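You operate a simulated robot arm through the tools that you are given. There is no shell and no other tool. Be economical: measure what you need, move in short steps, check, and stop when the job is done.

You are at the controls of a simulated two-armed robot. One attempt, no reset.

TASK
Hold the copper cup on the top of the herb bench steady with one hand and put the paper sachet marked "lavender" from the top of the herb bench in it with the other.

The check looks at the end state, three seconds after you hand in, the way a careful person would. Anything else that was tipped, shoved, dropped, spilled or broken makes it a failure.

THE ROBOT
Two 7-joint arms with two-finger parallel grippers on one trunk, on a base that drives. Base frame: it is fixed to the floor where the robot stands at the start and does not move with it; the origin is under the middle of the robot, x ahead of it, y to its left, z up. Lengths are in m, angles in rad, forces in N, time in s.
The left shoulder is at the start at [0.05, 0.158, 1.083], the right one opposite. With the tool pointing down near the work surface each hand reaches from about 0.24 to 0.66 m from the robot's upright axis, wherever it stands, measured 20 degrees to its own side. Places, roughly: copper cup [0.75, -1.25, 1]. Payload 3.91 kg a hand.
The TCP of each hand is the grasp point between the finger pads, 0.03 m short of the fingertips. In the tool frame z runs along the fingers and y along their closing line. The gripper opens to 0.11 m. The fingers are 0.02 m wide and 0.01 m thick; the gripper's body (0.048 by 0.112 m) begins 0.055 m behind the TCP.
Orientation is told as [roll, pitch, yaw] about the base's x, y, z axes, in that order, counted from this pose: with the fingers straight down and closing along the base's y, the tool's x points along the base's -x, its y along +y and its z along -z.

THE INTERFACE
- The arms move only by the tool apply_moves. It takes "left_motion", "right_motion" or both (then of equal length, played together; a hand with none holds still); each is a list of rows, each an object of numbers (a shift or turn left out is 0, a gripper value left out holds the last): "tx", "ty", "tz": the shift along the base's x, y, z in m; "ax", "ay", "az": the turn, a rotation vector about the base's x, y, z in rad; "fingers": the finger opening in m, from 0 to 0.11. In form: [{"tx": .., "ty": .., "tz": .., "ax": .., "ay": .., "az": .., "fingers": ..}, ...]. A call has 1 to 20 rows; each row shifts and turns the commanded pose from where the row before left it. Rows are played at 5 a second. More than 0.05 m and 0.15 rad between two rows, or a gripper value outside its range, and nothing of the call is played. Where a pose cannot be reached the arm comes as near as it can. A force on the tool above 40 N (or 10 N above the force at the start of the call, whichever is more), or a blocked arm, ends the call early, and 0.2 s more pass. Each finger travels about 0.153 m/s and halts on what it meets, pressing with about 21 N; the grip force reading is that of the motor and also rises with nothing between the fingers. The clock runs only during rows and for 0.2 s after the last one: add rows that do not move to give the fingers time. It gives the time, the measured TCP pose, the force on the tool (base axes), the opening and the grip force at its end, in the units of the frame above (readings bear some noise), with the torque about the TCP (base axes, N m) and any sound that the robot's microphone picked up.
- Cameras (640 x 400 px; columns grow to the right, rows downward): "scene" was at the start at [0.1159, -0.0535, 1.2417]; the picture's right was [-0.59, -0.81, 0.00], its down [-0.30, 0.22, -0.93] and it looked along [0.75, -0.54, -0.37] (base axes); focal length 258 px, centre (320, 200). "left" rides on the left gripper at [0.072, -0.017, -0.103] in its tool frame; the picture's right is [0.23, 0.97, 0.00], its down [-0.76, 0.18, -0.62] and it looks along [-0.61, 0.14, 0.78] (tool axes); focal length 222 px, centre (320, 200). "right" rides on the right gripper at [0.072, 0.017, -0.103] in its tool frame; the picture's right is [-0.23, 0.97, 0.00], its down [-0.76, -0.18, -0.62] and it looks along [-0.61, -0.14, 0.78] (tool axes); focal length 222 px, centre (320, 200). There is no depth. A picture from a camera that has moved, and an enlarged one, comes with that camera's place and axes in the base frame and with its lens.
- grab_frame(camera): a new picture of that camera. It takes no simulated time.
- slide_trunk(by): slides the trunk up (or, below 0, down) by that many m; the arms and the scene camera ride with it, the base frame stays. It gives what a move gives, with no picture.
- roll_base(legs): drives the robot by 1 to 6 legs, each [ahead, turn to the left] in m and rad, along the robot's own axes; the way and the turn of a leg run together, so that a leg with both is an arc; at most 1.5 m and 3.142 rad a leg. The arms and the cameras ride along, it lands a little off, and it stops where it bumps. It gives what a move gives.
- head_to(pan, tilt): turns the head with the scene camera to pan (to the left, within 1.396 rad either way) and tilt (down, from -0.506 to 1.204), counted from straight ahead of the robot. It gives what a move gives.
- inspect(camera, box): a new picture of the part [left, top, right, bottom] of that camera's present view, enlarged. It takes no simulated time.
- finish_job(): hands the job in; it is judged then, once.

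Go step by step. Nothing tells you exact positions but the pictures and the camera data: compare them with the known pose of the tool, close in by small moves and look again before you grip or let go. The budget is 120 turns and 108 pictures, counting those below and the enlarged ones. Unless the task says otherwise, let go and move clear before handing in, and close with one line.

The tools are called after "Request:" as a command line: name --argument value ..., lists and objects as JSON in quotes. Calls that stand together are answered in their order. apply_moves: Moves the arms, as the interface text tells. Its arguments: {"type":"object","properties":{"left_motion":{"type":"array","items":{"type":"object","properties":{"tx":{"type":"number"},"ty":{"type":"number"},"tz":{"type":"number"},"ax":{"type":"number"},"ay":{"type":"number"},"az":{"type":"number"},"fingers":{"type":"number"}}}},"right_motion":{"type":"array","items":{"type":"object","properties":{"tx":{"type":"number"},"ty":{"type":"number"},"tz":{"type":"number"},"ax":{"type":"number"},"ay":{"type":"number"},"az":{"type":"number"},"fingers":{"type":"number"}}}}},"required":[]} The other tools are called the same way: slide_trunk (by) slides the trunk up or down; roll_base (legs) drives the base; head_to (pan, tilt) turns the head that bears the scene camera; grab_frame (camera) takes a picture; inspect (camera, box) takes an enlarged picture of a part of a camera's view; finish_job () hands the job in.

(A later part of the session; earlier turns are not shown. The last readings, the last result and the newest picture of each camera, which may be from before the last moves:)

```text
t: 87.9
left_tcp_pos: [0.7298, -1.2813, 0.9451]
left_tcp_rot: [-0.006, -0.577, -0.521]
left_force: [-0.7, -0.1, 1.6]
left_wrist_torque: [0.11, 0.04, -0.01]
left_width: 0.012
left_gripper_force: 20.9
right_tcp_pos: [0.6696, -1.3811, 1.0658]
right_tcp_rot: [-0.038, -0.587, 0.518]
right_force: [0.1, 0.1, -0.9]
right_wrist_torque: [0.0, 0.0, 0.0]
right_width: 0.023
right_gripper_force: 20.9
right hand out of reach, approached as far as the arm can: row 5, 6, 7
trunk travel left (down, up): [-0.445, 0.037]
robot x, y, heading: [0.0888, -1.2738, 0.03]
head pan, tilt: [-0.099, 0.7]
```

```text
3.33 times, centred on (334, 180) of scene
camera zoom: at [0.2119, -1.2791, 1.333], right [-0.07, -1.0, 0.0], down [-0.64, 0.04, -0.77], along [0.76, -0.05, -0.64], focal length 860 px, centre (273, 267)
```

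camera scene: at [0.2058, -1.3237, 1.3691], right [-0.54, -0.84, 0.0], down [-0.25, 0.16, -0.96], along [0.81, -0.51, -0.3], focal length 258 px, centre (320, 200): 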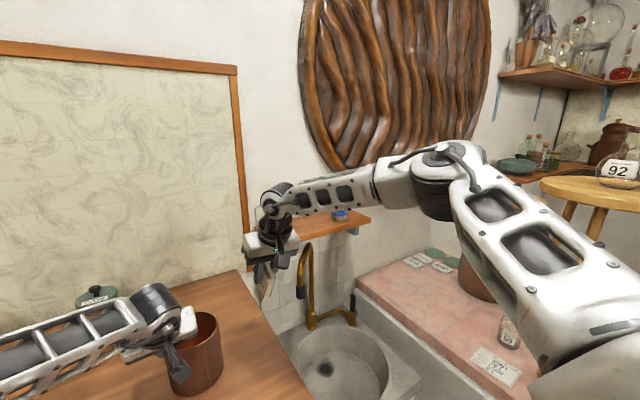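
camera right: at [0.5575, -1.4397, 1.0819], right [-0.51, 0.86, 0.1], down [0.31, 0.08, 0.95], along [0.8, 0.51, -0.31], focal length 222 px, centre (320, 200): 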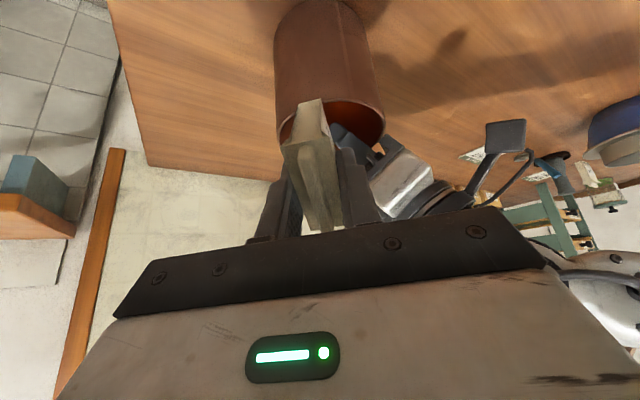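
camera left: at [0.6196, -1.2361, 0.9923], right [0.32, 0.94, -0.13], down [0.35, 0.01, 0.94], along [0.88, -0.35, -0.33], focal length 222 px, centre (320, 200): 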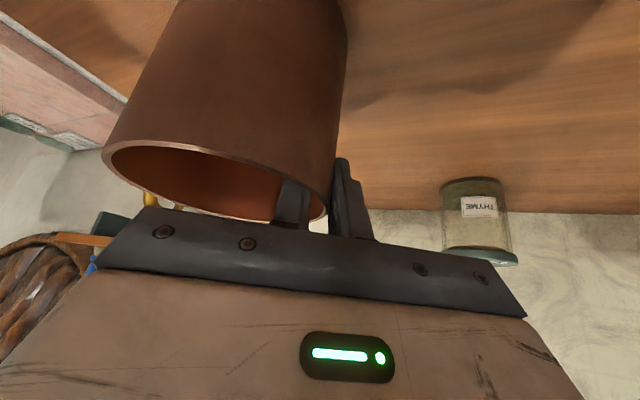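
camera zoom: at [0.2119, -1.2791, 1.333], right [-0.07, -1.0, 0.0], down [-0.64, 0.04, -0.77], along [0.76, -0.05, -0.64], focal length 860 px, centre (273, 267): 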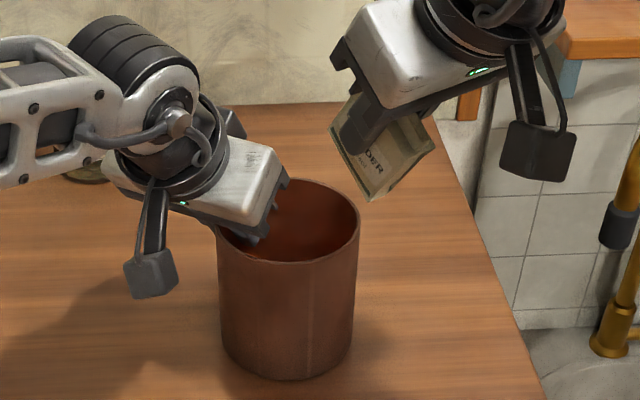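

The mirrored left arm reached farther than this, so the right arm is likely in a poor elbow posture from its earlier turns. I retract it to a home-like pose to reset it and approach straight.

Request:
apply_moves --right_motion '[{"ty": -0.04, "tz": 0.02}, {"tx": -0.03, "ty": -0.03, "tz": 0.02}, {"tx": -0.04, "ty": -0.02, "tz": 0.02}, {"tx": -0.04, "ty": -0.02, "tz": 0.02}, {"tx": -0.04, "ty": -0.02, "tz": 0.02}, {"tx": -0.04, "ty": -0.02, "tz": 0.02}, {"tx": -0.04, "ty": -0.02, "tz": 0.02}, {"tx": -0.04, "ty": -0.02, "tz": 0.02, "az": -0.13}, {"az": -0.13}, {"az": -0.13}, {"az": -0.13}, {"ay": 0.14}, {"ay": 0.14}, {"ay": 0.14}, {"ay": 0.14, "ax": 0.035}, {}]'

Request:
head_to --pan -0.6 --tilt 0.5

Request:
grab_frame --camera "scene"

```text
t: 91.3
left_tcp_pos: [0.7294, -1.28, 0.9448]
left_tcp_rot: [-0.006, -0.577, -0.52]
left_force: [-1.2, 0.1, 1.4]
left_wrist_torque: [0.14, 0.07, -0.03]
left_width: 0.0125
left_gripper_force: 21.1
right_tcp_pos: [0.4014, -1.5717, 1.225]
right_tcp_rot: [-0.003, -0.024, -0.004]
right_force: [0.1, 0.2, 0.0]
right_wrist_torque: [-0.01, 0.0, 0.03]
right_width: 0.0234
right_gripper_force: 21.2
trunk travel left (down, up): [-0.445, 0.037]
robot x, y, heading: [0.0871, -1.2735, 0.035]
head pan, tilt: [-0.099, 0.7]
```

```text
t: 92.3
left_tcp_pos: [0.7289, -1.2812, 0.9434]
left_tcp_rot: [-0.006, -0.576, -0.521]
left_force: [-1.0, -0.9, 1.4]
left_wrist_torque: [0.16, 0.06, 0.0]
left_width: 0.0122
left_gripper_force: 20.9
right_tcp_pos: [0.3995, -1.5709, 1.2253]
right_tcp_rot: [-0.003, -0.025, -0.005]
right_force: [-0.4, 0.6, 0.1]
right_wrist_torque: [0.0, 0.0, -0.01]
right_width: 0.0228
right_gripper_force: 21.5
trunk travel left (down, up): [-0.445, 0.037]
robot x, y, heading: [0.0885, -1.2786, 0.03]
head pan, tilt: [-0.6, 0.499]
```

```text
39 pictures are left
camera scene: at [0.2039, -1.3223, 1.3507], right [-0.54, -0.84, 0.0], down [-0.4, 0.26, -0.88], along [0.74, -0.47, -0.48], focal length 258 px, centre (320, 200)
```

scene: 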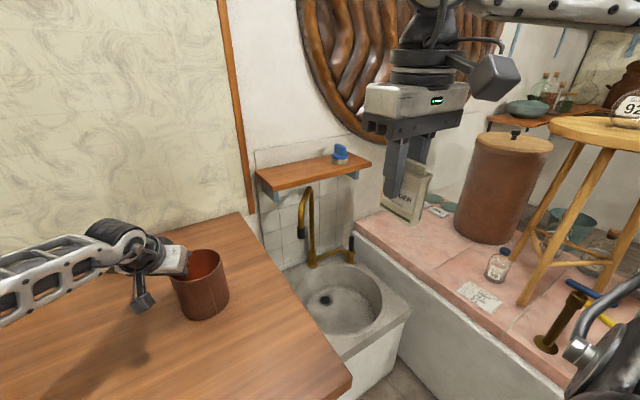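

Posture is reset. Now the mirror image of the left arm's successful approach: pitch first, then forward and toward the cup, staying high.

Request:
apply_moves --right_motion '[{"tx": 0.04, "ty": 0.025}, {"tx": 0.04, "ty": 0.025}, {"ty": 0.03}, {"ty": 0.03}, {"ty": 0.03}, {"ay": -0.14}, {"ay": -0.14}, {"ay": -0.14}, {"ay": -0.14}, {"tx": 0.04}, {"tx": 0.04}, {"tx": 0.04}, {"tx": 0.04}, {"tx": 0.03}, {}]'

Request:
grab_frame --camera "scene"

```text
t: 95.5
left_tcp_pos: [0.7293, -1.281, 0.9446]
left_tcp_rot: [-0.006, -0.577, -0.521]
left_force: [-0.2, -1.0, 1.8]
left_wrist_torque: [0.16, -0.01, -0.01]
left_width: 0.0121
left_gripper_force: 21.3
right_tcp_pos: [0.6688, -1.4323, 1.2275]
right_tcp_rot: [-0.003, -0.587, -0.005]
right_force: [0.3, 0.0, 0.2]
right_wrist_torque: [0.03, -0.01, 0.0]
right_width: 0.0229
right_gripper_force: 21.2
trunk travel left (down, up): [-0.445, 0.037]
robot x, y, heading: [0.0885, -1.2734, 0.036]
head pan, tilt: [-0.6, 0.499]
```

```text
38 pictures are left
camera scene: at [0.2039, -1.3224, 1.3507], right [-0.54, -0.84, 0.0], down [-0.4, 0.26, -0.88], along [0.74, -0.47, -0.48], focal length 258 px, centre (320, 200)
```

scene: 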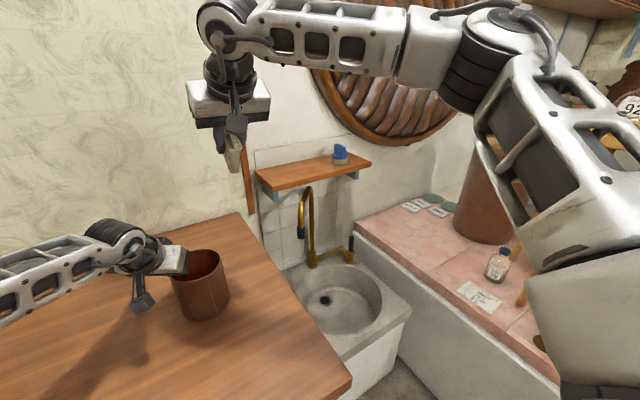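

It now reaches well even when high. Lowering toward the entry height beside the cup and adding the yaw.

Request:
apply_moves --right_motion '[{"tz": -0.04}, {"tz": -0.04}, {"tz": -0.04}, {"tz": -0.02}, {"tx": 0.02}, {"az": 0.13}, {"az": 0.13}, {"az": 0.13}, {"az": 0.13}, {}]'

Request:
apply_moves --right_motion '[{"ty": 0.02}, {"ty": 0.02}, {}]'

Request:
head_to --pan -0.1 --tilt 0.7

Request:
inspect --camera "scene" --box '[254, 120, 414, 240]'

```text
t: 97.7
left_tcp_pos: [0.7294, -1.2821, 0.9442]
left_tcp_rot: [-0.005, -0.577, -0.521]
left_force: [1.1, 0.6, 2.3]
left_wrist_torque: [0.18, 0.05, 0.0]
left_width: 0.0118
left_gripper_force: 21.5
right_tcp_pos: [0.6917, -1.4315, 1.0866]
right_tcp_rot: [0.0, -0.586, 0.516]
right_force: [0.2, -0.1, 0.6]
right_wrist_torque: [0.01, -0.01, -0.04]
right_width: 0.0231
right_gripper_force: 20.9
trunk travel left (down, up): [-0.445, 0.037]
robot x, y, heading: [0.0856, -1.2749, 0.034]
head pan, tilt: [-0.6, 0.499]
```

```text
t: 98.5
left_tcp_pos: [0.7295, -1.2811, 0.9435]
left_tcp_rot: [-0.006, -0.577, -0.522]
left_force: [0.3, -0.3, 2.0]
left_wrist_torque: [0.16, 0.06, 0.01]
left_width: 0.012
left_gripper_force: 21.6
right_tcp_pos: [0.6876, -1.3911, 1.0864]
right_tcp_rot: [0.0, -0.586, 0.513]
right_force: [0.2, -0.1, 0.0]
right_wrist_torque: [0.02, 0.01, -0.02]
right_width: 0.0229
right_gripper_force: 21.2
trunk travel left (down, up): [-0.445, 0.037]
robot x, y, heading: [0.0861, -1.2778, 0.038]
head pan, tilt: [-0.6, 0.499]
```

```text
t: 99.4
left_tcp_pos: [0.7285, -1.281, 0.945]
left_tcp_rot: [-0.006, -0.577, -0.521]
left_force: [-1.4, 0.4, 3.3]
left_wrist_torque: [0.17, 0.07, -0.01]
left_width: 0.0121
left_gripper_force: 21.1
right_tcp_pos: [0.689, -1.393, 1.0874]
right_tcp_rot: [0.0, -0.586, 0.515]
right_force: [0.3, 0.3, -0.7]
right_wrist_torque: [-0.05, 0.0, -0.01]
right_width: 0.0231
right_gripper_force: 20.6
trunk travel left (down, up): [-0.445, 0.037]
robot x, y, heading: [0.0858, -1.2769, 0.03]
head pan, tilt: [-0.099, 0.7]
```

```text
3.33 times, centred on (334, 180) of scene
camera zoom: at [0.2118, -1.2792, 1.333], right [-0.07, -1.0, 0.0], down [-0.64, 0.04, -0.77], along [0.76, -0.05, -0.64], focal length 860 px, centre (273, 267)
```

zoom: 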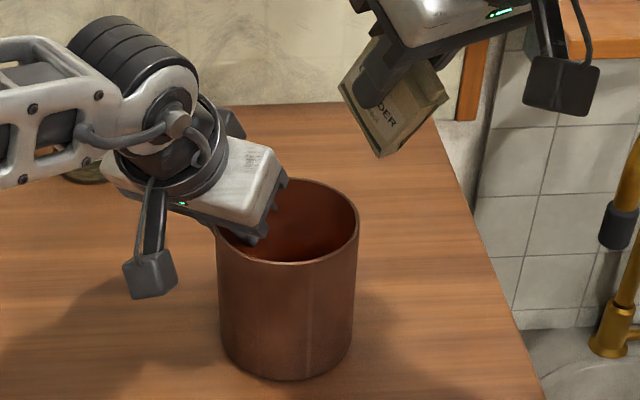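

Reach is fine now. I add the last yaw and go to the entry-line start above the rim.

Request:
apply_moves --right_motion '[{"az": 0.1, "tx": -0.009}, {"az": 0.085, "tx": -0.009}, {"tz": -0.02, "ty": 0.01}, {"tz": -0.022, "ty": 0.01}, {}]'

Request:
inspect --camera "scene" --box '[254, 120, 414, 240]'

Request:
grab_frame --camera "right"

```text
t: 100.6
left_tcp_pos: [0.7295, -1.2814, 0.9443]
left_tcp_rot: [-0.004, -0.576, -0.521]
left_force: [-0.1, 0.6, 1.6]
left_wrist_torque: [0.17, 0.08, 0.02]
left_width: 0.0122
left_gripper_force: 20.8
right_tcp_pos: [0.6649, -1.3784, 1.0448]
right_tcp_rot: [0.0, -0.587, 0.702]
right_force: [-0.5, 0.6, -0.6]
right_wrist_torque: [-0.02, 0.0, 0.0]
right_width: 0.0229
right_gripper_force: 21.0
right hand out of reach, approached as far as the arm can: row 4
trunk travel left (down, up): [-0.445, 0.037]
robot x, y, heading: [0.0875, -1.2748, 0.031]
head pan, tilt: [-0.099, 0.7]
```

```text
3.33 times, centred on (334, 180) of scene
camera zoom: at [0.2118, -1.2791, 1.333], right [-0.07, -1.0, 0.0], down [-0.64, 0.04, -0.77], along [0.76, -0.05, -0.64], focal length 860 px, centre (273, 267)
```

zoom: 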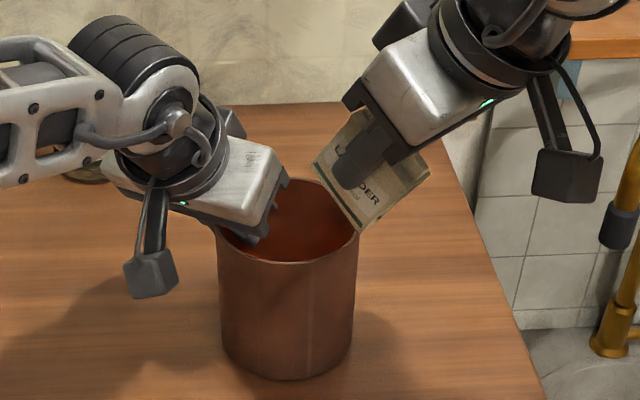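

```text
35 pictures are left
camera right: at [0.5634, -1.4407, 1.0902], right [-0.48, 0.87, 0.13], down [0.34, 0.05, 0.94], along [0.81, 0.5, -0.32], focal length 222 px, centre (320, 200)
```

right: 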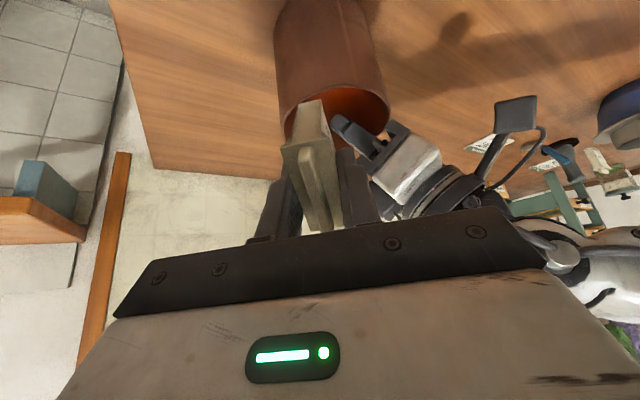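

The reach limit here comes from too much lean at low height. I take some lean out (to ~0.45) and slide to the entry line.

Request:
apply_moves --right_motion '[{"ax": -0.044, "ay": 0.052, "tz": 0.005}, {"ax": -0.044, "ay": 0.053}, {"tx": 0.009, "ty": 0.008}, {"tx": 0.009, "ty": 0.008}, {}]'

Request:
inspect --camera "scene" --box '[254, 120, 414, 240]'

```text
t: 101.8
left_tcp_pos: [0.7291, -1.2797, 0.9454]
left_tcp_rot: [-0.006, -0.575, -0.519]
left_force: [-0.4, 0.5, 2.0]
left_wrist_torque: [0.21, 0.08, 0.0]
left_width: 0.012
left_gripper_force: 21.0
right_tcp_pos: [0.6553, -1.3901, 1.061]
right_tcp_rot: [0.001, -0.448, 0.698]
right_force: [-0.4, -0.2, 0.0]
right_wrist_torque: [-0.02, -0.02, 0.02]
right_width: 0.0232
right_gripper_force: 21.5
right hand out of reach, approached as far as the arm can: row 1, 2, 3, 4
trunk travel left (down, up): [-0.445, 0.037]
robot x, y, heading: [0.0881, -1.2779, 0.032]
head pan, tilt: [-0.099, 0.7]
```

```text
3.33 times, centred on (334, 180) of scene
camera zoom: at [0.2118, -1.2791, 1.333], right [-0.07, -1.0, 0.0], down [-0.64, 0.04, -0.77], along [0.76, -0.05, -0.64], focal length 860 px, centre (273, 267)
```

zoom: 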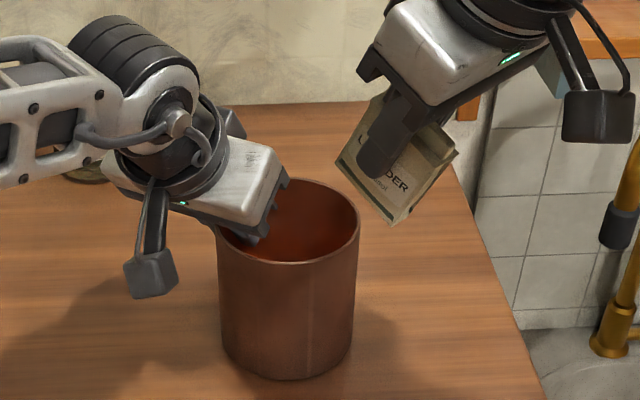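

Less lean is worse. I go back up, restore the lean with yaw 0.5, get the x/y position at a height where it reaches, and then come down.

Request:
apply_moves --right_motion '[{"tz": 0.03, "ax": 0.044, "ay": -0.052}, {"ax": 0.05, "ay": -0.06, "tz": 0.02}, {"az": -0.1}, {"az": -0.1}, {"tx": 0.02}, {"tx": 0.02}, {"tx": 0.015}, {"ty": 0.015}, {"ty": 0.01}, {}]'

Request:
inspect --camera "scene" --box '[254, 120, 414, 240]'

```text
t: 104.0
left_tcp_pos: [0.7296, -1.281, 0.9454]
left_tcp_rot: [-0.005, -0.576, -0.52]
left_force: [-2.0, 0.2, 1.2]
left_wrist_torque: [0.22, 0.17, -0.02]
left_width: 0.0118
left_gripper_force: 21.0
right_tcp_pos: [0.6893, -1.3851, 1.1149]
right_tcp_rot: [-0.001, -0.598, 0.5]
right_force: [-0.4, 0.5, 0.0]
right_wrist_torque: [-0.01, -0.01, 0.01]
right_width: 0.0233
right_gripper_force: 21.2
right hand out of reach, approached as far as the arm can: row 7, 8, 9
trunk travel left (down, up): [-0.445, 0.037]
robot x, y, heading: [0.089, -1.2775, 0.034]
head pan, tilt: [-0.099, 0.7]
```

```text
3.33 times, centred on (334, 180) of scene
camera zoom: at [0.2118, -1.2791, 1.333], right [-0.07, -1.0, 0.0], down [-0.64, 0.04, -0.77], along [0.76, -0.05, -0.64], focal length 860 px, centre (273, 267)
```

zoom: 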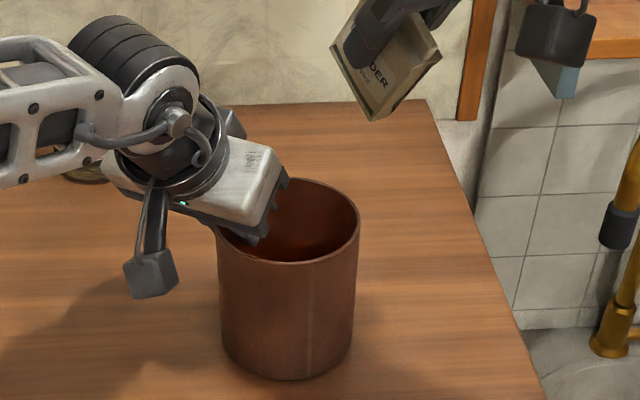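

I compare the two arms' elbow postures to understand the difference.

Request:
head_to --pan 0.7 --tilt 0.4

Request:
grab_frame --camera "scene"

Request:
head_to --pan -0.7 --tilt 0.4

Request:
grab_frame --camera "scene"

```text
t: 105.1
left_tcp_pos: [0.7291, -1.2806, 0.9444]
left_tcp_rot: [-0.005, -0.577, -0.52]
left_force: [-1.5, 0.9, 1.1]
left_wrist_torque: [0.2, 0.16, -0.01]
left_width: 0.0121
left_gripper_force: 20.9
right_tcp_pos: [0.6897, -1.3841, 1.114]
right_tcp_rot: [0.003, -0.598, 0.499]
right_force: [0.2, 0.5, 0.0]
right_wrist_torque: [-0.01, 0.02, 0.0]
right_width: 0.0228
right_gripper_force: 20.8
trunk travel left (down, up): [-0.445, 0.037]
robot x, y, heading: [0.0874, -1.2772, 0.036]
head pan, tilt: [0.7, 0.4]
```

```text
32 pictures are left
camera scene: at [0.1959, -1.2116, 1.3598], right [0.67, -0.74, 0.0], down [-0.29, -0.26, -0.92], along [0.68, 0.62, -0.39], focal length 258 px, centre (320, 200)
```

scene: 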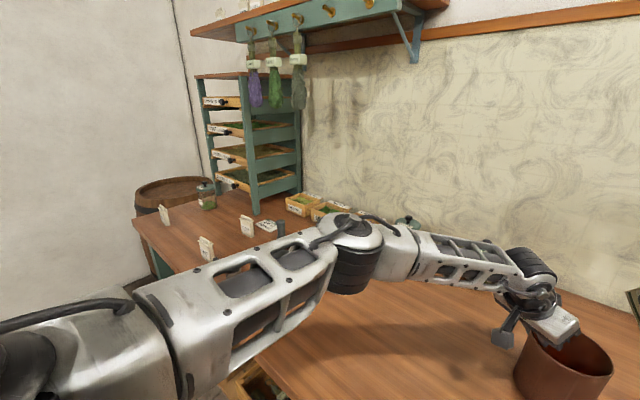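

```text
t: 106.7
left_tcp_pos: [0.7298, -1.2821, 0.9453]
left_tcp_rot: [-0.006, -0.576, -0.52]
left_force: [-1.6, 0.1, 1.3]
left_wrist_torque: [0.16, 0.16, 0.0]
left_width: 0.0119
left_gripper_force: 21.4
right_tcp_pos: [0.6881, -1.3852, 1.1139]
right_tcp_rot: [-0.001, -0.597, 0.499]
right_force: [0.3, 0.4, -0.3]
right_wrist_torque: [-0.01, -0.01, -0.01]
right_width: 0.0231
right_gripper_force: 20.9
trunk travel left (down, up): [-0.445, 0.037]
robot x, y, heading: [0.0833, -1.2761, 0.029]
head pan, tilt: [-0.7, 0.4]
```

```text
31 pictures are left
camera scene: at [0.2, -1.3307, 1.3598], right [-0.62, -0.79, 0.0], down [-0.31, 0.24, -0.92], along [0.72, -0.57, -0.39], focal length 258 px, centre (320, 200)
```

scene: 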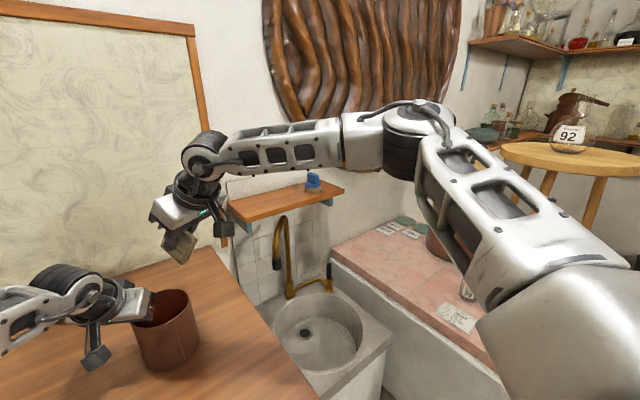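

The left arm got its reach by moving inward and forward together from further back, high up. I try the same mirrored: back off, go up, straighten yaw, move inward, then forward above the cup.

Request:
apply_moves --right_motion '[{"tz": 0.04}, {"tz": 0.04, "tx": -0.02}, {"tz": 0.03, "tx": -0.035}, {"tx": -0.045, "az": -0.12}, {"tx": -0.045, "az": -0.12}, {"tx": -0.02, "az": -0.13}, {"az": -0.13}, {"ty": 0.02}, {"ty": 0.02}, {"tx": 0.035, "ty": 0.005}, {"tx": 0.035}, {"tx": 0.035}, {"tx": 0.035}, {"tx": 0.03}, {"tx": 0.02}, {}]'

Request:
head_to --pan -0.1 --tilt 0.6

Request:
grab_frame --camera "scene"

```text
t: 110.0
left_tcp_pos: [0.7296, -1.2811, 0.9453]
left_tcp_rot: [-0.006, -0.577, -0.519]
left_force: [0.4, 0.4, 1.4]
left_wrist_torque: [0.11, 0.04, 0.0]
left_width: 0.0121
left_gripper_force: 20.7
right_tcp_pos: [0.6755, -1.4312, 1.2429]
right_tcp_rot: [0.0, -0.595, 0.0]
right_force: [-0.5, -0.4, -1.0]
right_wrist_torque: [0.02, -0.02, 0.0]
right_width: 0.0229
right_gripper_force: 21.5
right hand out of reach, approached as far as the arm can: row 9, 10, 11, 12, 13, 14, 15
trunk travel left (down, up): [-0.445, 0.037]
robot x, y, heading: [0.0872, -1.2792, 0.034]
head pan, tilt: [-0.7, 0.4]
```

```text
t: 111.0
left_tcp_pos: [0.7301, -1.2809, 0.9433]
left_tcp_rot: [-0.006, -0.575, -0.52]
left_force: [1.0, -0.8, 1.5]
left_wrist_torque: [0.09, -0.01, -0.01]
left_width: 0.0121
left_gripper_force: 21.5
right_tcp_pos: [0.6743, -1.4315, 1.2413]
right_tcp_rot: [0.001, -0.596, -0.002]
right_force: [0.8, 0.2, -0.3]
right_wrist_torque: [0.02, 0.01, 0.01]
right_width: 0.023
right_gripper_force: 21.7
trunk travel left (down, up): [-0.445, 0.037]
robot x, y, heading: [0.0854, -1.278, 0.034]
head pan, tilt: [-0.099, 0.6]
```

```text
30 pictures are left
camera scene: at [0.2154, -1.2795, 1.3416], right [-0.07, -1.0, 0.0], down [-0.56, 0.04, -0.83], along [0.82, -0.05, -0.56], focal length 258 px, centre (320, 200)
```

scene: 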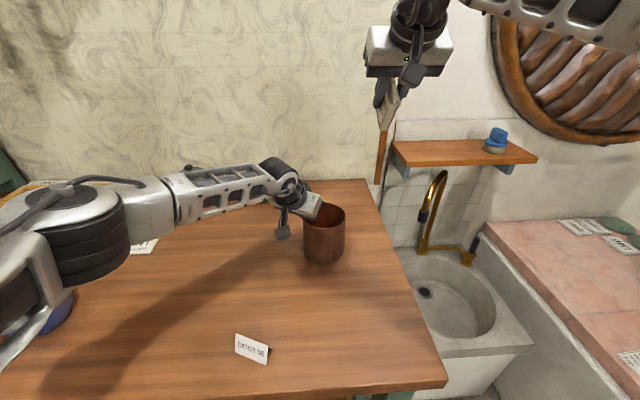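

The right arm has an inward limit (its elbow posture is outward), while the left works inward happily. So I should park ~9 cm further left. First I release the cup, raise and retract both hands.

Request:
apply_moves --left_motion '[{"fingers": 0.03}, {"fingers": 0.06}, {}, {"tz": 0.02}, {"tz": 0.03}, {"tz": 0.035}, {"tz": 0.04}, {"tz": 0.04}, {"tx": -0.045}, {"tx": -0.045}, {"tx": -0.045}, {"tx": -0.045}, {"tx": -0.045}, {"tx": -0.045}, {}]' --right_motion '[{}, {}, {}, {"ty": -0.03}, {"ty": -0.03}, {"ty": -0.03}, {"tx": -0.045}, {"tx": -0.045}, {"tx": -0.045}, {"tx": -0.045}, {"tx": -0.045}, {}, {}, {}, {}]'

Request:
grab_frame --camera "scene"

```text
t: 114.2
left_tcp_pos: [0.4576, -1.2803, 1.1116]
left_tcp_rot: [-0.008, -0.577, -0.521]
left_force: [-0.1, 0.6, 0.3]
left_wrist_torque: [-0.01, -0.02, 0.0]
left_width: 0.0601
left_gripper_force: 0.0
right_tcp_pos: [0.4486, -1.5201, 1.2399]
right_tcp_rot: [0.0, -0.594, -0.001]
right_force: [0.0, -0.1, -0.3]
right_wrist_torque: [0.02, 0.01, 0.0]
right_width: 0.0231
right_gripper_force: 21.2
trunk travel left (down, up): [-0.445, 0.037]
robot x, y, heading: [0.0837, -1.2744, 0.032]
head pan, tilt: [-0.099, 0.6]
```

```text
29 pictures are left
camera scene: at [0.2157, -1.2793, 1.3416], right [-0.07, -1.0, 0.0], down [-0.56, 0.04, -0.82], along [0.82, -0.05, -0.57], focal length 258 px, centre (320, 200)
```

scene: 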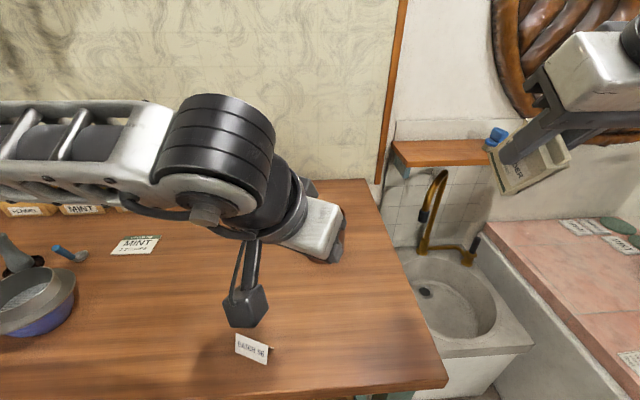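

Both hands are clear. Now the lateral shift by backing and returning along S-curves.

Request:
roll_base --legs '[[-0.2, -0.5], [0, 0.94], [0.215, -0.43]]'

Request:
grab_frame --camera "scene"

```text
t: 119.7
left_tcp_pos: [0.4664, -1.1835, 1.1095]
left_tcp_rot: [-0.004, -0.572, -0.516]
left_force: [0.3, 0.0, 0.6]
left_wrist_torque: [-0.03, 0.01, 0.0]
left_width: 0.0599
left_gripper_force: 0.0
right_tcp_pos: [0.4575, -1.4222, 1.2391]
right_tcp_rot: [0.002, -0.592, 0.002]
right_force: [0.8, 0.2, -0.9]
right_wrist_torque: [0.02, -0.03, 0.0]
right_width: 0.0228
right_gripper_force: 21.0
trunk travel left (down, up): [-0.445, 0.037]
robot x, y, heading: [0.095, -1.181, 0.037]
head pan, tilt: [-0.099, 0.6]
```

```text
28 pictures are left
camera scene: at [0.2241, -1.1834, 1.3415], right [-0.06, -1.0, 0.0], down [-0.56, 0.04, -0.82], along [0.82, -0.05, -0.57], focal length 258 px, centre (320, 200)
```

scene: 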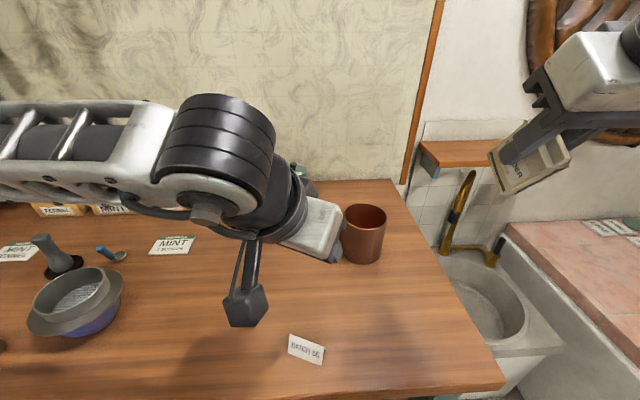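

Parked where intended. Re-measuring the cup from here.

Request:
inspect --camera "scene" --box '[310, 190, 406, 270]'

```text
5.00 times, centred on (358, 230) of scene
camera zoom: at [0.2241, -1.1834, 1.3415], right [-0.06, -1.0, 0.0], down [-0.56, 0.04, -0.82], along [0.82, -0.05, -0.57], focal length 1291 px, centre (130, 50)
```

zoom: 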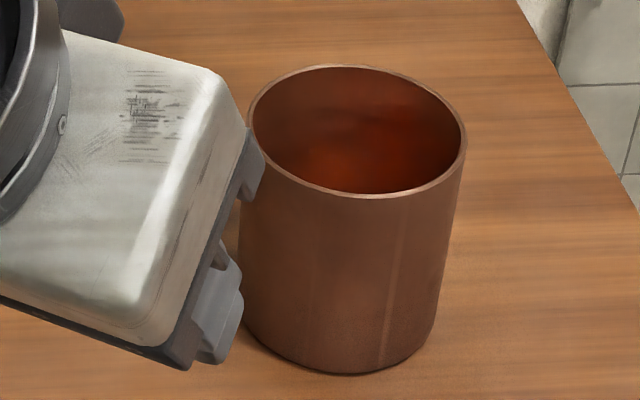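

Cup centre [0.718, -1.325]. Bringing the left hand back above the same wall point.

Request:
apply_moves --left_motion '[{"tx": 0.038, "ty": -0.014}, {"tx": 0.038, "ty": -0.014}, {"tx": 0.038, "ty": -0.014}, {"tx": 0.038, "ty": -0.014}, {"tx": 0.038, "ty": -0.014}, {"tx": 0.038, "ty": -0.014}, {"tx": 0.038, "ty": -0.0145}, {"tz": -0.04}, {"tz": -0.04}, {}]'

Request:
inspect --camera "scene" --box '[290, 170, 418, 270]'

```text
t: 121.9
left_tcp_pos: [0.7325, -1.2797, 1.0312]
left_tcp_rot: [-0.005, -0.576, -0.516]
left_force: [-0.5, 0.3, 0.1]
left_wrist_torque: [-0.01, 0.0, 0.03]
left_width: 0.0597
left_gripper_force: 0.0
right_tcp_pos: [0.4573, -1.422, 1.2393]
right_tcp_rot: [0.0, -0.594, 0.005]
right_force: [0.7, 0.1, 0.3]
right_wrist_torque: [0.04, -0.02, -0.01]
right_width: 0.0227
right_gripper_force: 21.3
trunk travel left (down, up): [-0.445, 0.037]
robot x, y, heading: [0.0971, -1.1817, 0.041]
head pan, tilt: [-0.099, 0.6]
```

```text
4.00 times, centred on (354, 220) of scene
camera zoom: at [0.2234, -1.1828, 1.3416], right [-0.06, -1.0, 0.0], down [-0.56, 0.03, -0.83], along [0.82, -0.05, -0.56], focal length 1032 px, centre (184, 120)
```

zoom: 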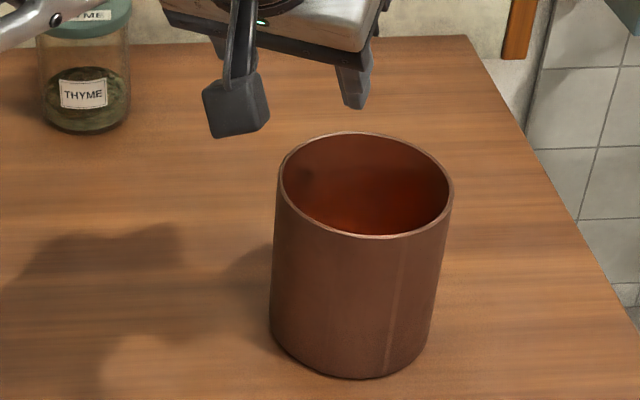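

Reaches easily now, so I add a bit more outward yaw (to -0.7) for clearance and descend to straddle the wall.

Request:
apply_moves --left_motion '[{"az": -0.09, "tx": 0.004, "ty": -0.003}, {"az": -0.09, "tx": 0.003, "ty": -0.003}, {"tz": -0.025}, {"tz": -0.02}, {"tz": -0.02}, {"tz": -0.02}, {}]'

Request:
grab_frame --camera "left"

Request:
inspect --camera "scene" --box '[290, 170, 418, 270]'

```text
t: 123.5
left_tcp_pos: [0.7143, -1.281, 0.963]
left_tcp_rot: [-0.005, -0.576, -0.698]
left_force: [0.6, 0.2, 0.0]
left_wrist_torque: [0.02, 0.03, -0.01]
left_width: 0.0601
left_gripper_force: 0.0
left hand out of reach, approached as far as the arm can: row 2
right_tcp_pos: [0.4567, -1.4229, 1.24]
right_tcp_rot: [-0.001, -0.593, 0.001]
right_force: [-1.0, 0.0, -0.5]
right_wrist_torque: [-0.02, 0.04, 0.01]
right_width: 0.023
right_gripper_force: 21.0
trunk travel left (down, up): [-0.445, 0.037]
robot x, y, heading: [0.097, -1.1765, 0.036]
head pan, tilt: [-0.099, 0.6]
```

```text
25 pictures are left
camera left: at [0.6135, -1.2181, 1.0113], right [0.48, 0.87, -0.13], down [0.35, -0.05, 0.94], along [0.81, -0.5, -0.33], focal length 222 px, centre (320, 200)
```

left: 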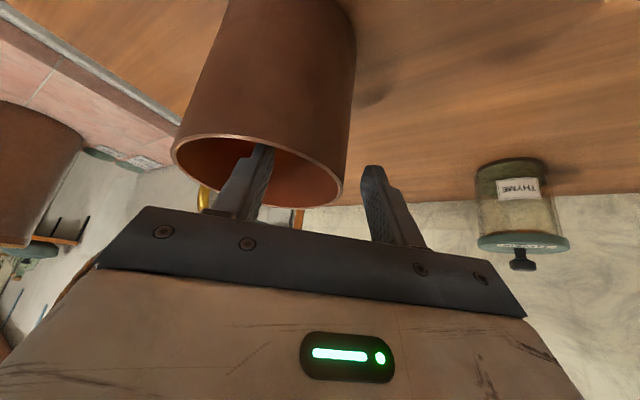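

```text
4.00 times, centred on (354, 220) of scene
camera zoom: at [0.2234, -1.1831, 1.3416], right [-0.06, -1.0, 0.0], down [-0.56, 0.04, -0.83], along [0.82, -0.05, -0.56], focal length 1032 px, centre (184, 120)
```

zoom: 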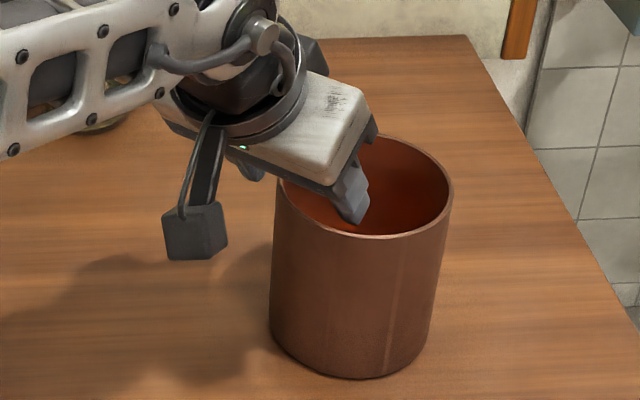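

The extra yaw cost forward reach. I lift clear, return to yaw -0.5, move forward again and descend.

Request:
apply_moves --left_motion '[{"tz": 0.02}, {"tz": 0.025}, {"az": 0.09}, {"az": 0.09}, {"tx": 0.018, "ty": -0.001}, {"tz": -0.02}, {"tz": -0.02}, {"tz": -0.02}, {}]'

```text
t: 125.5
left_tcp_pos: [0.7303, -1.2836, 0.9469]
left_tcp_rot: [-0.004, -0.575, -0.517]
left_force: [-0.3, -0.2, 0.7]
left_wrist_torque: [-0.03, 0.0, 0.02]
left_width: 0.06
left_gripper_force: 0.0
right_tcp_pos: [0.4576, -1.4238, 1.2402]
right_tcp_rot: [-0.001, -0.594, 0.003]
right_force: [0.2, 0.3, -0.8]
right_wrist_torque: [0.01, 0.0, 0.01]
right_width: 0.0227
right_gripper_force: 21.1
trunk travel left (down, up): [-0.445, 0.037]
robot x, y, heading: [0.0921, -1.1799, 0.033]
head pan, tilt: [-0.099, 0.6]
```

Exactly at the earlier good grip point. Closing gently, while the right hand waits.

Request:
apply_moves --left_motion '[{"fingers": 0.04}, {"fingers": 0.025}, {"fingers": 0.015}, {"fingers": 0.0}, {}, {}]'

Request:
apply_moves --right_motion '[{"tx": 0.045}, {"tx": 0.045}, {"tx": 0.045}, {"tx": 0.045}, {"tx": 0.03}, {"tz": -0.04}, {"tz": -0.04}, {"tz": -0.04}, {"az": 0.13}, {"az": 0.13}, {"az": 0.13}, {"az": 0.13}, {"tx": 0.02}, {}]'

Request:
inspect --camera "scene" --box '[290, 130, 450, 270]'

```text
t: 126.9
left_tcp_pos: [0.7309, -1.2829, 0.9469]
left_tcp_rot: [-0.006, -0.575, -0.517]
left_force: [1.3, 0.7, 1.0]
left_wrist_torque: [0.15, -0.07, -0.01]
left_width: 0.0127
left_gripper_force: 21.0
right_tcp_pos: [0.4575, -1.4225, 1.2409]
right_tcp_rot: [-0.001, -0.595, 0.002]
right_force: [-0.4, 0.8, 0.1]
right_wrist_torque: [0.01, -0.03, 0.01]
right_width: 0.0229
right_gripper_force: 20.8
trunk travel left (down, up): [-0.445, 0.037]
robot x, y, heading: [0.0923, -1.178, 0.036]
head pan, tilt: [-0.099, 0.6]
```

```text
t: 129.9
left_tcp_pos: [0.7307, -1.2831, 0.9479]
left_tcp_rot: [-0.006, -0.576, -0.517]
left_force: [-0.1, -0.8, 2.5]
left_wrist_torque: [0.07, 0.19, 0.01]
left_width: 0.0122
left_gripper_force: 21.4
right_tcp_pos: [0.6849, -1.4099, 1.1162]
right_tcp_rot: [-0.002, -0.594, 0.519]
right_force: [-0.3, 0.2, 0.2]
right_wrist_torque: [-0.02, 0.0, -0.03]
right_width: 0.023
right_gripper_force: 21.3
right hand out of reach, approached as far as the arm can: row 12
trunk travel left (down, up): [-0.445, 0.037]
robot x, y, heading: [0.098, -1.1789, 0.037]
head pan, tilt: [-0.099, 0.6]
```

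```text
2.86 times, centred on (370, 200) of scene
camera zoom: at [0.2232, -1.1831, 1.3416], right [-0.06, -1.0, 0.0], down [-0.56, 0.04, -0.83], along [0.82, -0.05, -0.56], focal length 738 px, centre (177, 200)
```

zoom: 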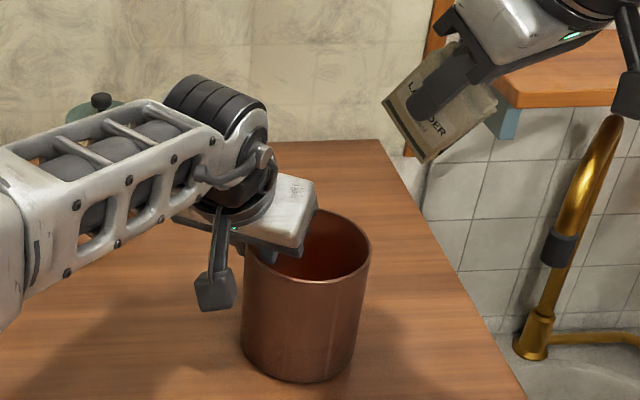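

Cup is held at [0.719, -1.326]. The right hand is now on its own side; moving to the entry-line start.

Request:
apply_moves --right_motion '[{"tz": -0.03, "tx": -0.01}, {"tz": -0.025, "tx": -0.008, "ty": 0.01}, {"tz": -0.015, "ty": 0.015}, {"ty": 0.013}, {}]'

Request:
inspect --camera "scene" --box '[290, 150, 434, 270]'

```text
t: 131.1
left_tcp_pos: [0.7319, -1.2836, 0.9478]
left_tcp_rot: [-0.006, -0.576, -0.516]
left_force: [0.6, 0.3, 1.6]
left_wrist_torque: [0.2, 0.07, -0.02]
left_width: 0.0122
left_gripper_force: 21.2
right_tcp_pos: [0.6692, -1.3701, 1.0455]
right_tcp_rot: [0.001, -0.596, 0.522]
right_force: [0.3, 0.2, -1.1]
right_wrist_torque: [0.0, 0.0, -0.01]
right_width: 0.023
right_gripper_force: 20.9
trunk travel left (down, up): [-0.445, 0.037]
robot x, y, heading: [0.0934, -1.1802, 0.038]
head pan, tilt: [-0.099, 0.6]
```

```text
3.33 times, centred on (362, 210) of scene
camera zoom: at [0.2233, -1.183, 1.3416], right [-0.06, -1.0, 0.0], down [-0.56, 0.03, -0.83], along [0.82, -0.05, -0.56], focal length 860 px, centre (180, 167)
```

zoom: 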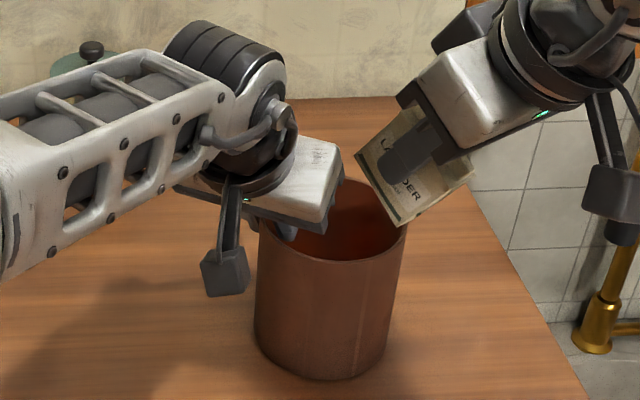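

All reachable. Following the sachet's axis down, first 2.5 cm, then a look.

Request:
apply_moves --right_motion '[{"tx": 0.008, "ty": 0.007, "tz": -0.01}, {"tx": 0.008, "ty": 0.006, "tz": -0.015}, {}]'

Request:
inspect --camera "scene" --box '[290, 150, 434, 270]'

Request:
grab_frame --camera "right"

```text
t: 131.9
left_tcp_pos: [0.7309, -1.2839, 0.9478]
left_tcp_rot: [-0.008, -0.576, -0.516]
left_force: [0.6, 0.0, 1.3]
left_wrist_torque: [0.17, 0.05, 0.0]
left_width: 0.0121
left_gripper_force: 21.4
right_tcp_pos: [0.6851, -1.357, 1.0203]
right_tcp_rot: [0.001, -0.596, 0.523]
right_force: [-0.1, 0.1, -0.9]
right_wrist_torque: [0.0, 0.0, 0.0]
right_width: 0.0231
right_gripper_force: 21.1
trunk travel left (down, up): [-0.445, 0.037]
robot x, y, heading: [0.0963, -1.1803, 0.043]
head pan, tilt: [-0.099, 0.6]
```

```text
3.33 times, centred on (362, 210) of scene
camera zoom: at [0.2233, -1.183, 1.3416], right [-0.06, -1.0, 0.0], down [-0.56, 0.03, -0.83], along [0.82, -0.05, -0.56], focal length 860 px, centre (180, 167)
```

zoom: 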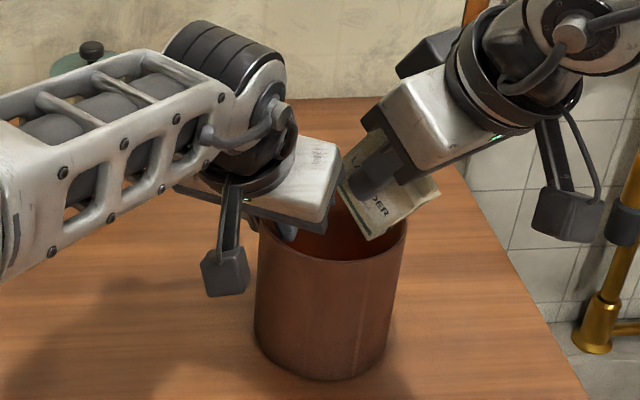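

```text
20 pictures are left
camera right: at [0.5741, -1.4015, 1.0649], right [-0.32, 0.94, 0.13], down [0.33, -0.01, 0.94], along [0.89, 0.35, -0.31], focal length 222 px, centre (320, 200)
```

right: 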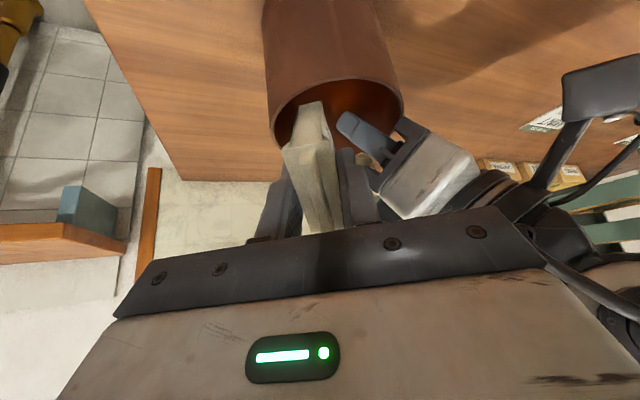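

The sachet's end is entering the cup with no contact. I add 0.1 yaw for clearance and go a further 2 cm along its axis.

Request:
apply_moves --right_motion '[{"az": 0.1}, {"tx": 0.005, "ty": 0.002, "tz": -0.009}, {"tx": 0.005, "ty": 0.003, "tz": -0.009}, {}]'

Request:
inspect --camera "scene" --box '[300, 160, 420, 260]'

Request:
grab_frame --camera "right"

```text
t: 132.9
left_tcp_pos: [0.7314, -1.283, 0.9469]
left_tcp_rot: [-0.006, -0.576, -0.516]
left_force: [0.3, 1.0, 1.8]
left_wrist_torque: [0.2, 0.03, -0.04]
left_width: 0.0123
left_gripper_force: 21.1
right_tcp_pos: [0.6891, -1.3487, 1.0038]
right_tcp_rot: [-0.004, -0.595, 0.619]
right_force: [0.0, 0.3, -0.1]
right_wrist_torque: [-0.04, 0.03, -0.04]
right_width: 0.0233
right_gripper_force: 21.1
right hand out of reach, approached as far as the arm can: row 2, 3
trunk travel left (down, up): [-0.445, 0.037]
robot x, y, heading: [0.0939, -1.1806, 0.039]
head pan, tilt: [-0.099, 0.6]
```

```text
4.00 times, centred on (360, 210) of scene
camera zoom: at [0.2233, -1.183, 1.3416], right [-0.06, -1.0, 0.0], down [-0.56, 0.03, -0.83], along [0.82, -0.05, -0.56], focal length 1032 px, centre (160, 160)
```

zoom: 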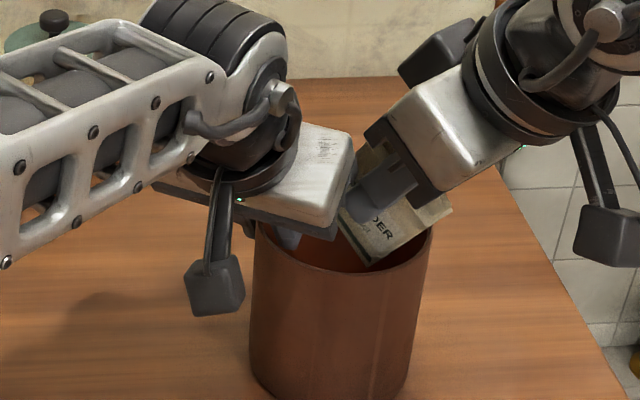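

```text
18 pictures are left
camera right: at [0.5825, -1.4036, 1.0478], right [-0.41, 0.9, 0.12], down [0.33, 0.02, 0.94], along [0.85, 0.43, -0.31], focal length 222 px, centre (320, 200)
```

right: 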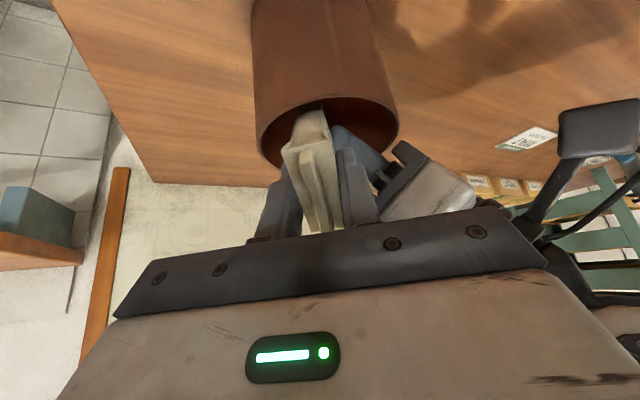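

Inside the rim and still no contact. A last 1.2 cm down with a few mm to the right, then a check before release.

Request:
apply_moves --right_motion '[{"ty": -0.004, "tz": -0.006}, {"tx": 0.002, "tz": -0.007}, {}]'

Request:
inspect --camera "scene" --box '[300, 160, 420, 260]'

Request:
inspect --camera "right" --box '[240, 60, 480, 260]'

```text
t: 133.7
left_tcp_pos: [0.7312, -1.2834, 0.9478]
left_tcp_rot: [-0.006, -0.576, -0.518]
left_force: [-0.3, -5.2, -0.4]
left_wrist_torque: [0.5, -0.44, 0.14]
left_width: 0.0121
left_gripper_force: 21.0
right_tcp_pos: [0.6874, -1.3501, 0.9946]
right_tcp_rot: [-0.005, -0.604, 0.624]
right_force: [6.2, 6.2, 12.3]
right_wrist_torque: [0.17, -0.06, -0.12]
right_width: 0.0228
right_gripper_force: 21.1
right hand out of reach, approached as far as the arm can: row 2
trunk travel left (down, up): [-0.445, 0.037]
robot x, y, heading: [0.0948, -1.1826, 0.037]
head pan, tilt: [-0.099, 0.6]
```

```text
4.00 times, centred on (360, 210) of scene
camera zoom: at [0.223, -1.1827, 1.3418], right [-0.06, -1.0, 0.0], down [-0.56, 0.03, -0.83], along [0.82, -0.05, -0.56], focal length 1032 px, centre (160, 160)
```

zoom: 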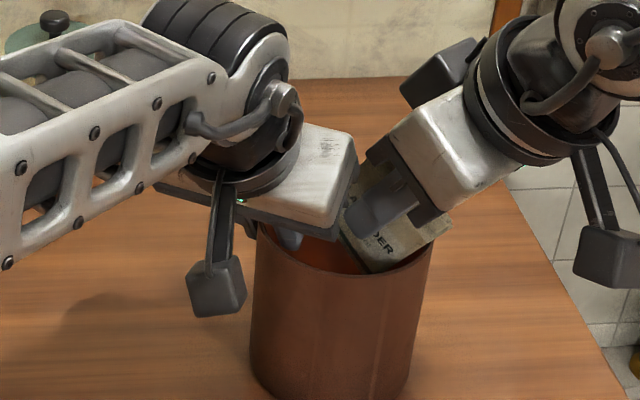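

```text
2.00 times, centred on (360, 160) of right
camera zoom: at [0.5802, -1.405, 1.0376], right [-0.41, 0.9, 0.12], down [0.32, 0.02, 0.95], along [0.85, 0.43, -0.3], focal length 444 px, centre (240, 280)
```

zoom: 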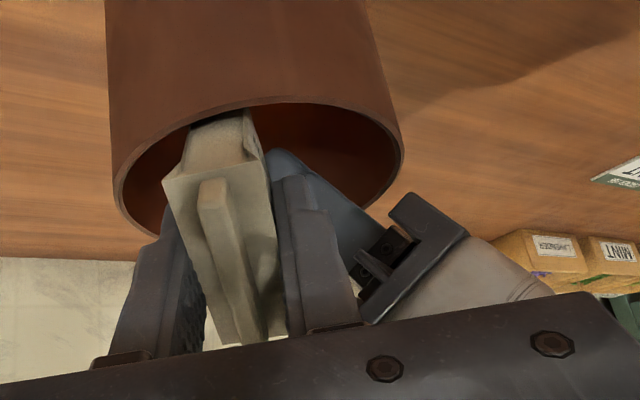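

The sachet's near edge is touching the near rim (12 N upward), so I ease off a few mm and then release with a small opening.

Request:
apply_moves --right_motion '[{"tz": 0.005, "tx": 0.004, "ty": 0.002}, {}, {}]'

Request:
apply_moves --right_motion '[{"fingers": 0.032}, {"fingers": 0.042}, {}, {}, {}]'

Request:
inspect --camera "right" --box '[240, 60, 480, 260]'

Request:
inspect --camera "scene" --box '[300, 160, 420, 260]'

```text
t: 134.5
left_tcp_pos: [0.7306, -1.2834, 0.9461]
left_tcp_rot: [-0.005, -0.575, -0.515]
left_force: [-3.3, -1.6, 2.0]
left_wrist_torque: [0.03, 0.25, -0.01]
left_width: 0.0124
left_gripper_force: 20.8
right_tcp_pos: [0.6877, -1.3477, 0.9945]
right_tcp_rot: [-0.003, -0.593, 0.622]
right_force: [2.6, 0.5, -0.5]
right_wrist_torque: [-0.01, -0.05, -0.02]
right_width: 0.023
right_gripper_force: 20.7
trunk travel left (down, up): [-0.445, 0.037]
robot x, y, heading: [0.0898, -1.1767, 0.04]
head pan, tilt: [-0.099, 0.6]
```

```text
t: 135.7
left_tcp_pos: [0.7329, -1.2836, 0.9467]
left_tcp_rot: [-0.001, -0.576, -0.517]
left_force: [5.4, 4.3, 2.5]
left_wrist_torque: [-0.02, 0.44, -0.05]
left_width: 0.0121
left_gripper_force: 21.5
right_tcp_pos: [0.6882, -1.3478, 0.9969]
right_tcp_rot: [-0.004, -0.593, 0.621]
right_force: [-5.1, -2.7, -2.3]
right_wrist_torque: [-0.06, -0.03, 0.2]
right_width: 0.0421
right_gripper_force: 0.1
trunk travel left (down, up): [-0.445, 0.037]
robot x, y, heading: [0.0928, -1.1778, 0.042]
head pan, tilt: [-0.099, 0.6]
```

```text
2.00 times, centred on (360, 160) of right
camera zoom: at [0.5812, -1.4034, 1.0407], right [-0.41, 0.9, 0.12], down [0.33, 0.02, 0.94], along [0.85, 0.43, -0.31], focal length 444 px, centre (240, 280)
```

zoom: 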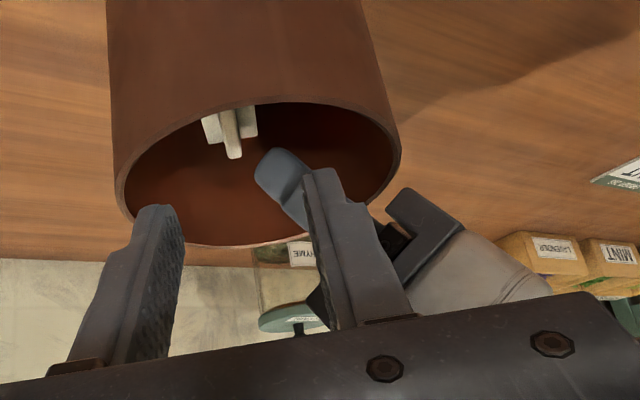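

```text
4.00 times, centred on (360, 210) of scene
camera zoom: at [0.2234, -1.183, 1.3416], right [-0.06, -1.0, 0.0], down [-0.56, 0.03, -0.83], along [0.82, -0.05, -0.56], focal length 1032 px, centre (160, 160)
```

zoom: 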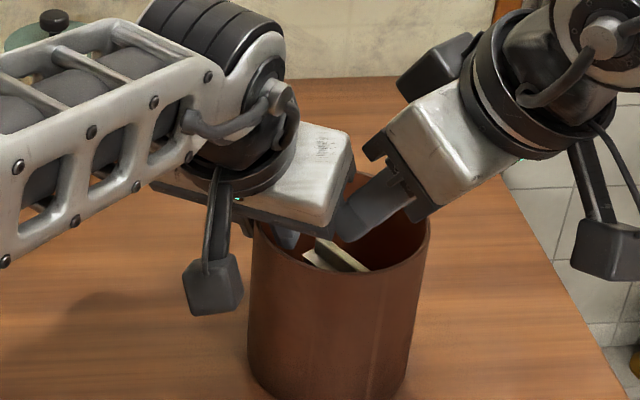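

The sachet has dropped into the cup. Withdrawing the right hand up along its own axis and away to the right.

Request:
apply_moves --right_motion '[{"tx": -0.006, "ty": -0.008, "tz": 0.012}, {"tx": -0.012, "ty": -0.012, "tz": 0.025}, {"tx": -0.012, "ty": -0.012, "tz": 0.03}, {"ty": -0.03, "tz": 0.03}, {"ty": -0.03, "tz": 0.03}, {"tx": -0.04, "ty": -0.02}, {"tx": -0.04, "ty": -0.02}, {"tx": -0.04}, {}]'

Request:
inspect --camera "scene" --box '[300, 160, 420, 280]'

```text
t: 137.7
left_tcp_pos: [0.7321, -1.2832, 0.947]
left_tcp_rot: [-0.006, -0.576, -0.517]
left_force: [-1.3, -0.9, 2.6]
left_wrist_torque: [0.11, 0.34, 0.02]
left_width: 0.0119
left_gripper_force: 20.5
right_tcp_pos: [0.5115, -1.4465, 1.1186]
right_tcp_rot: [0.0, -0.596, 0.622]
right_force: [-0.1, -0.8, -0.8]
right_wrist_torque: [-0.01, 0.02, -0.02]
right_width: 0.042
right_gripper_force: 0.1
right hand out of reach, approached as far as the arm can: row 4, 5
trunk travel left (down, up): [-0.445, 0.037]
robot x, y, heading: [0.0959, -1.179, 0.038]
head pan, tilt: [-0.099, 0.6]
```

```text
3.33 times, centred on (360, 220) of scene
camera zoom: at [0.2231, -1.183, 1.3416], right [-0.06, -1.0, 0.0], down [-0.56, 0.03, -0.83], along [0.82, -0.05, -0.56], focal length 860 px, centre (187, 133)
```

zoom: 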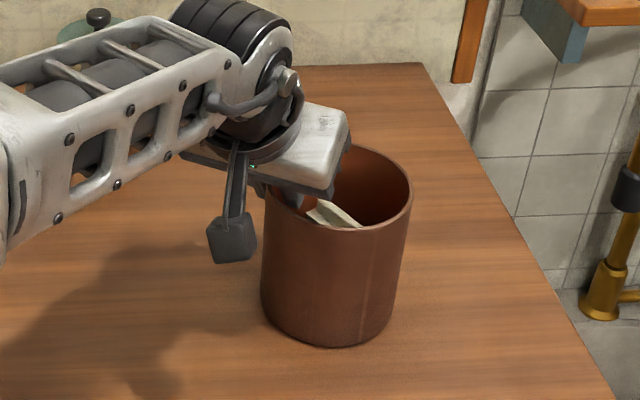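

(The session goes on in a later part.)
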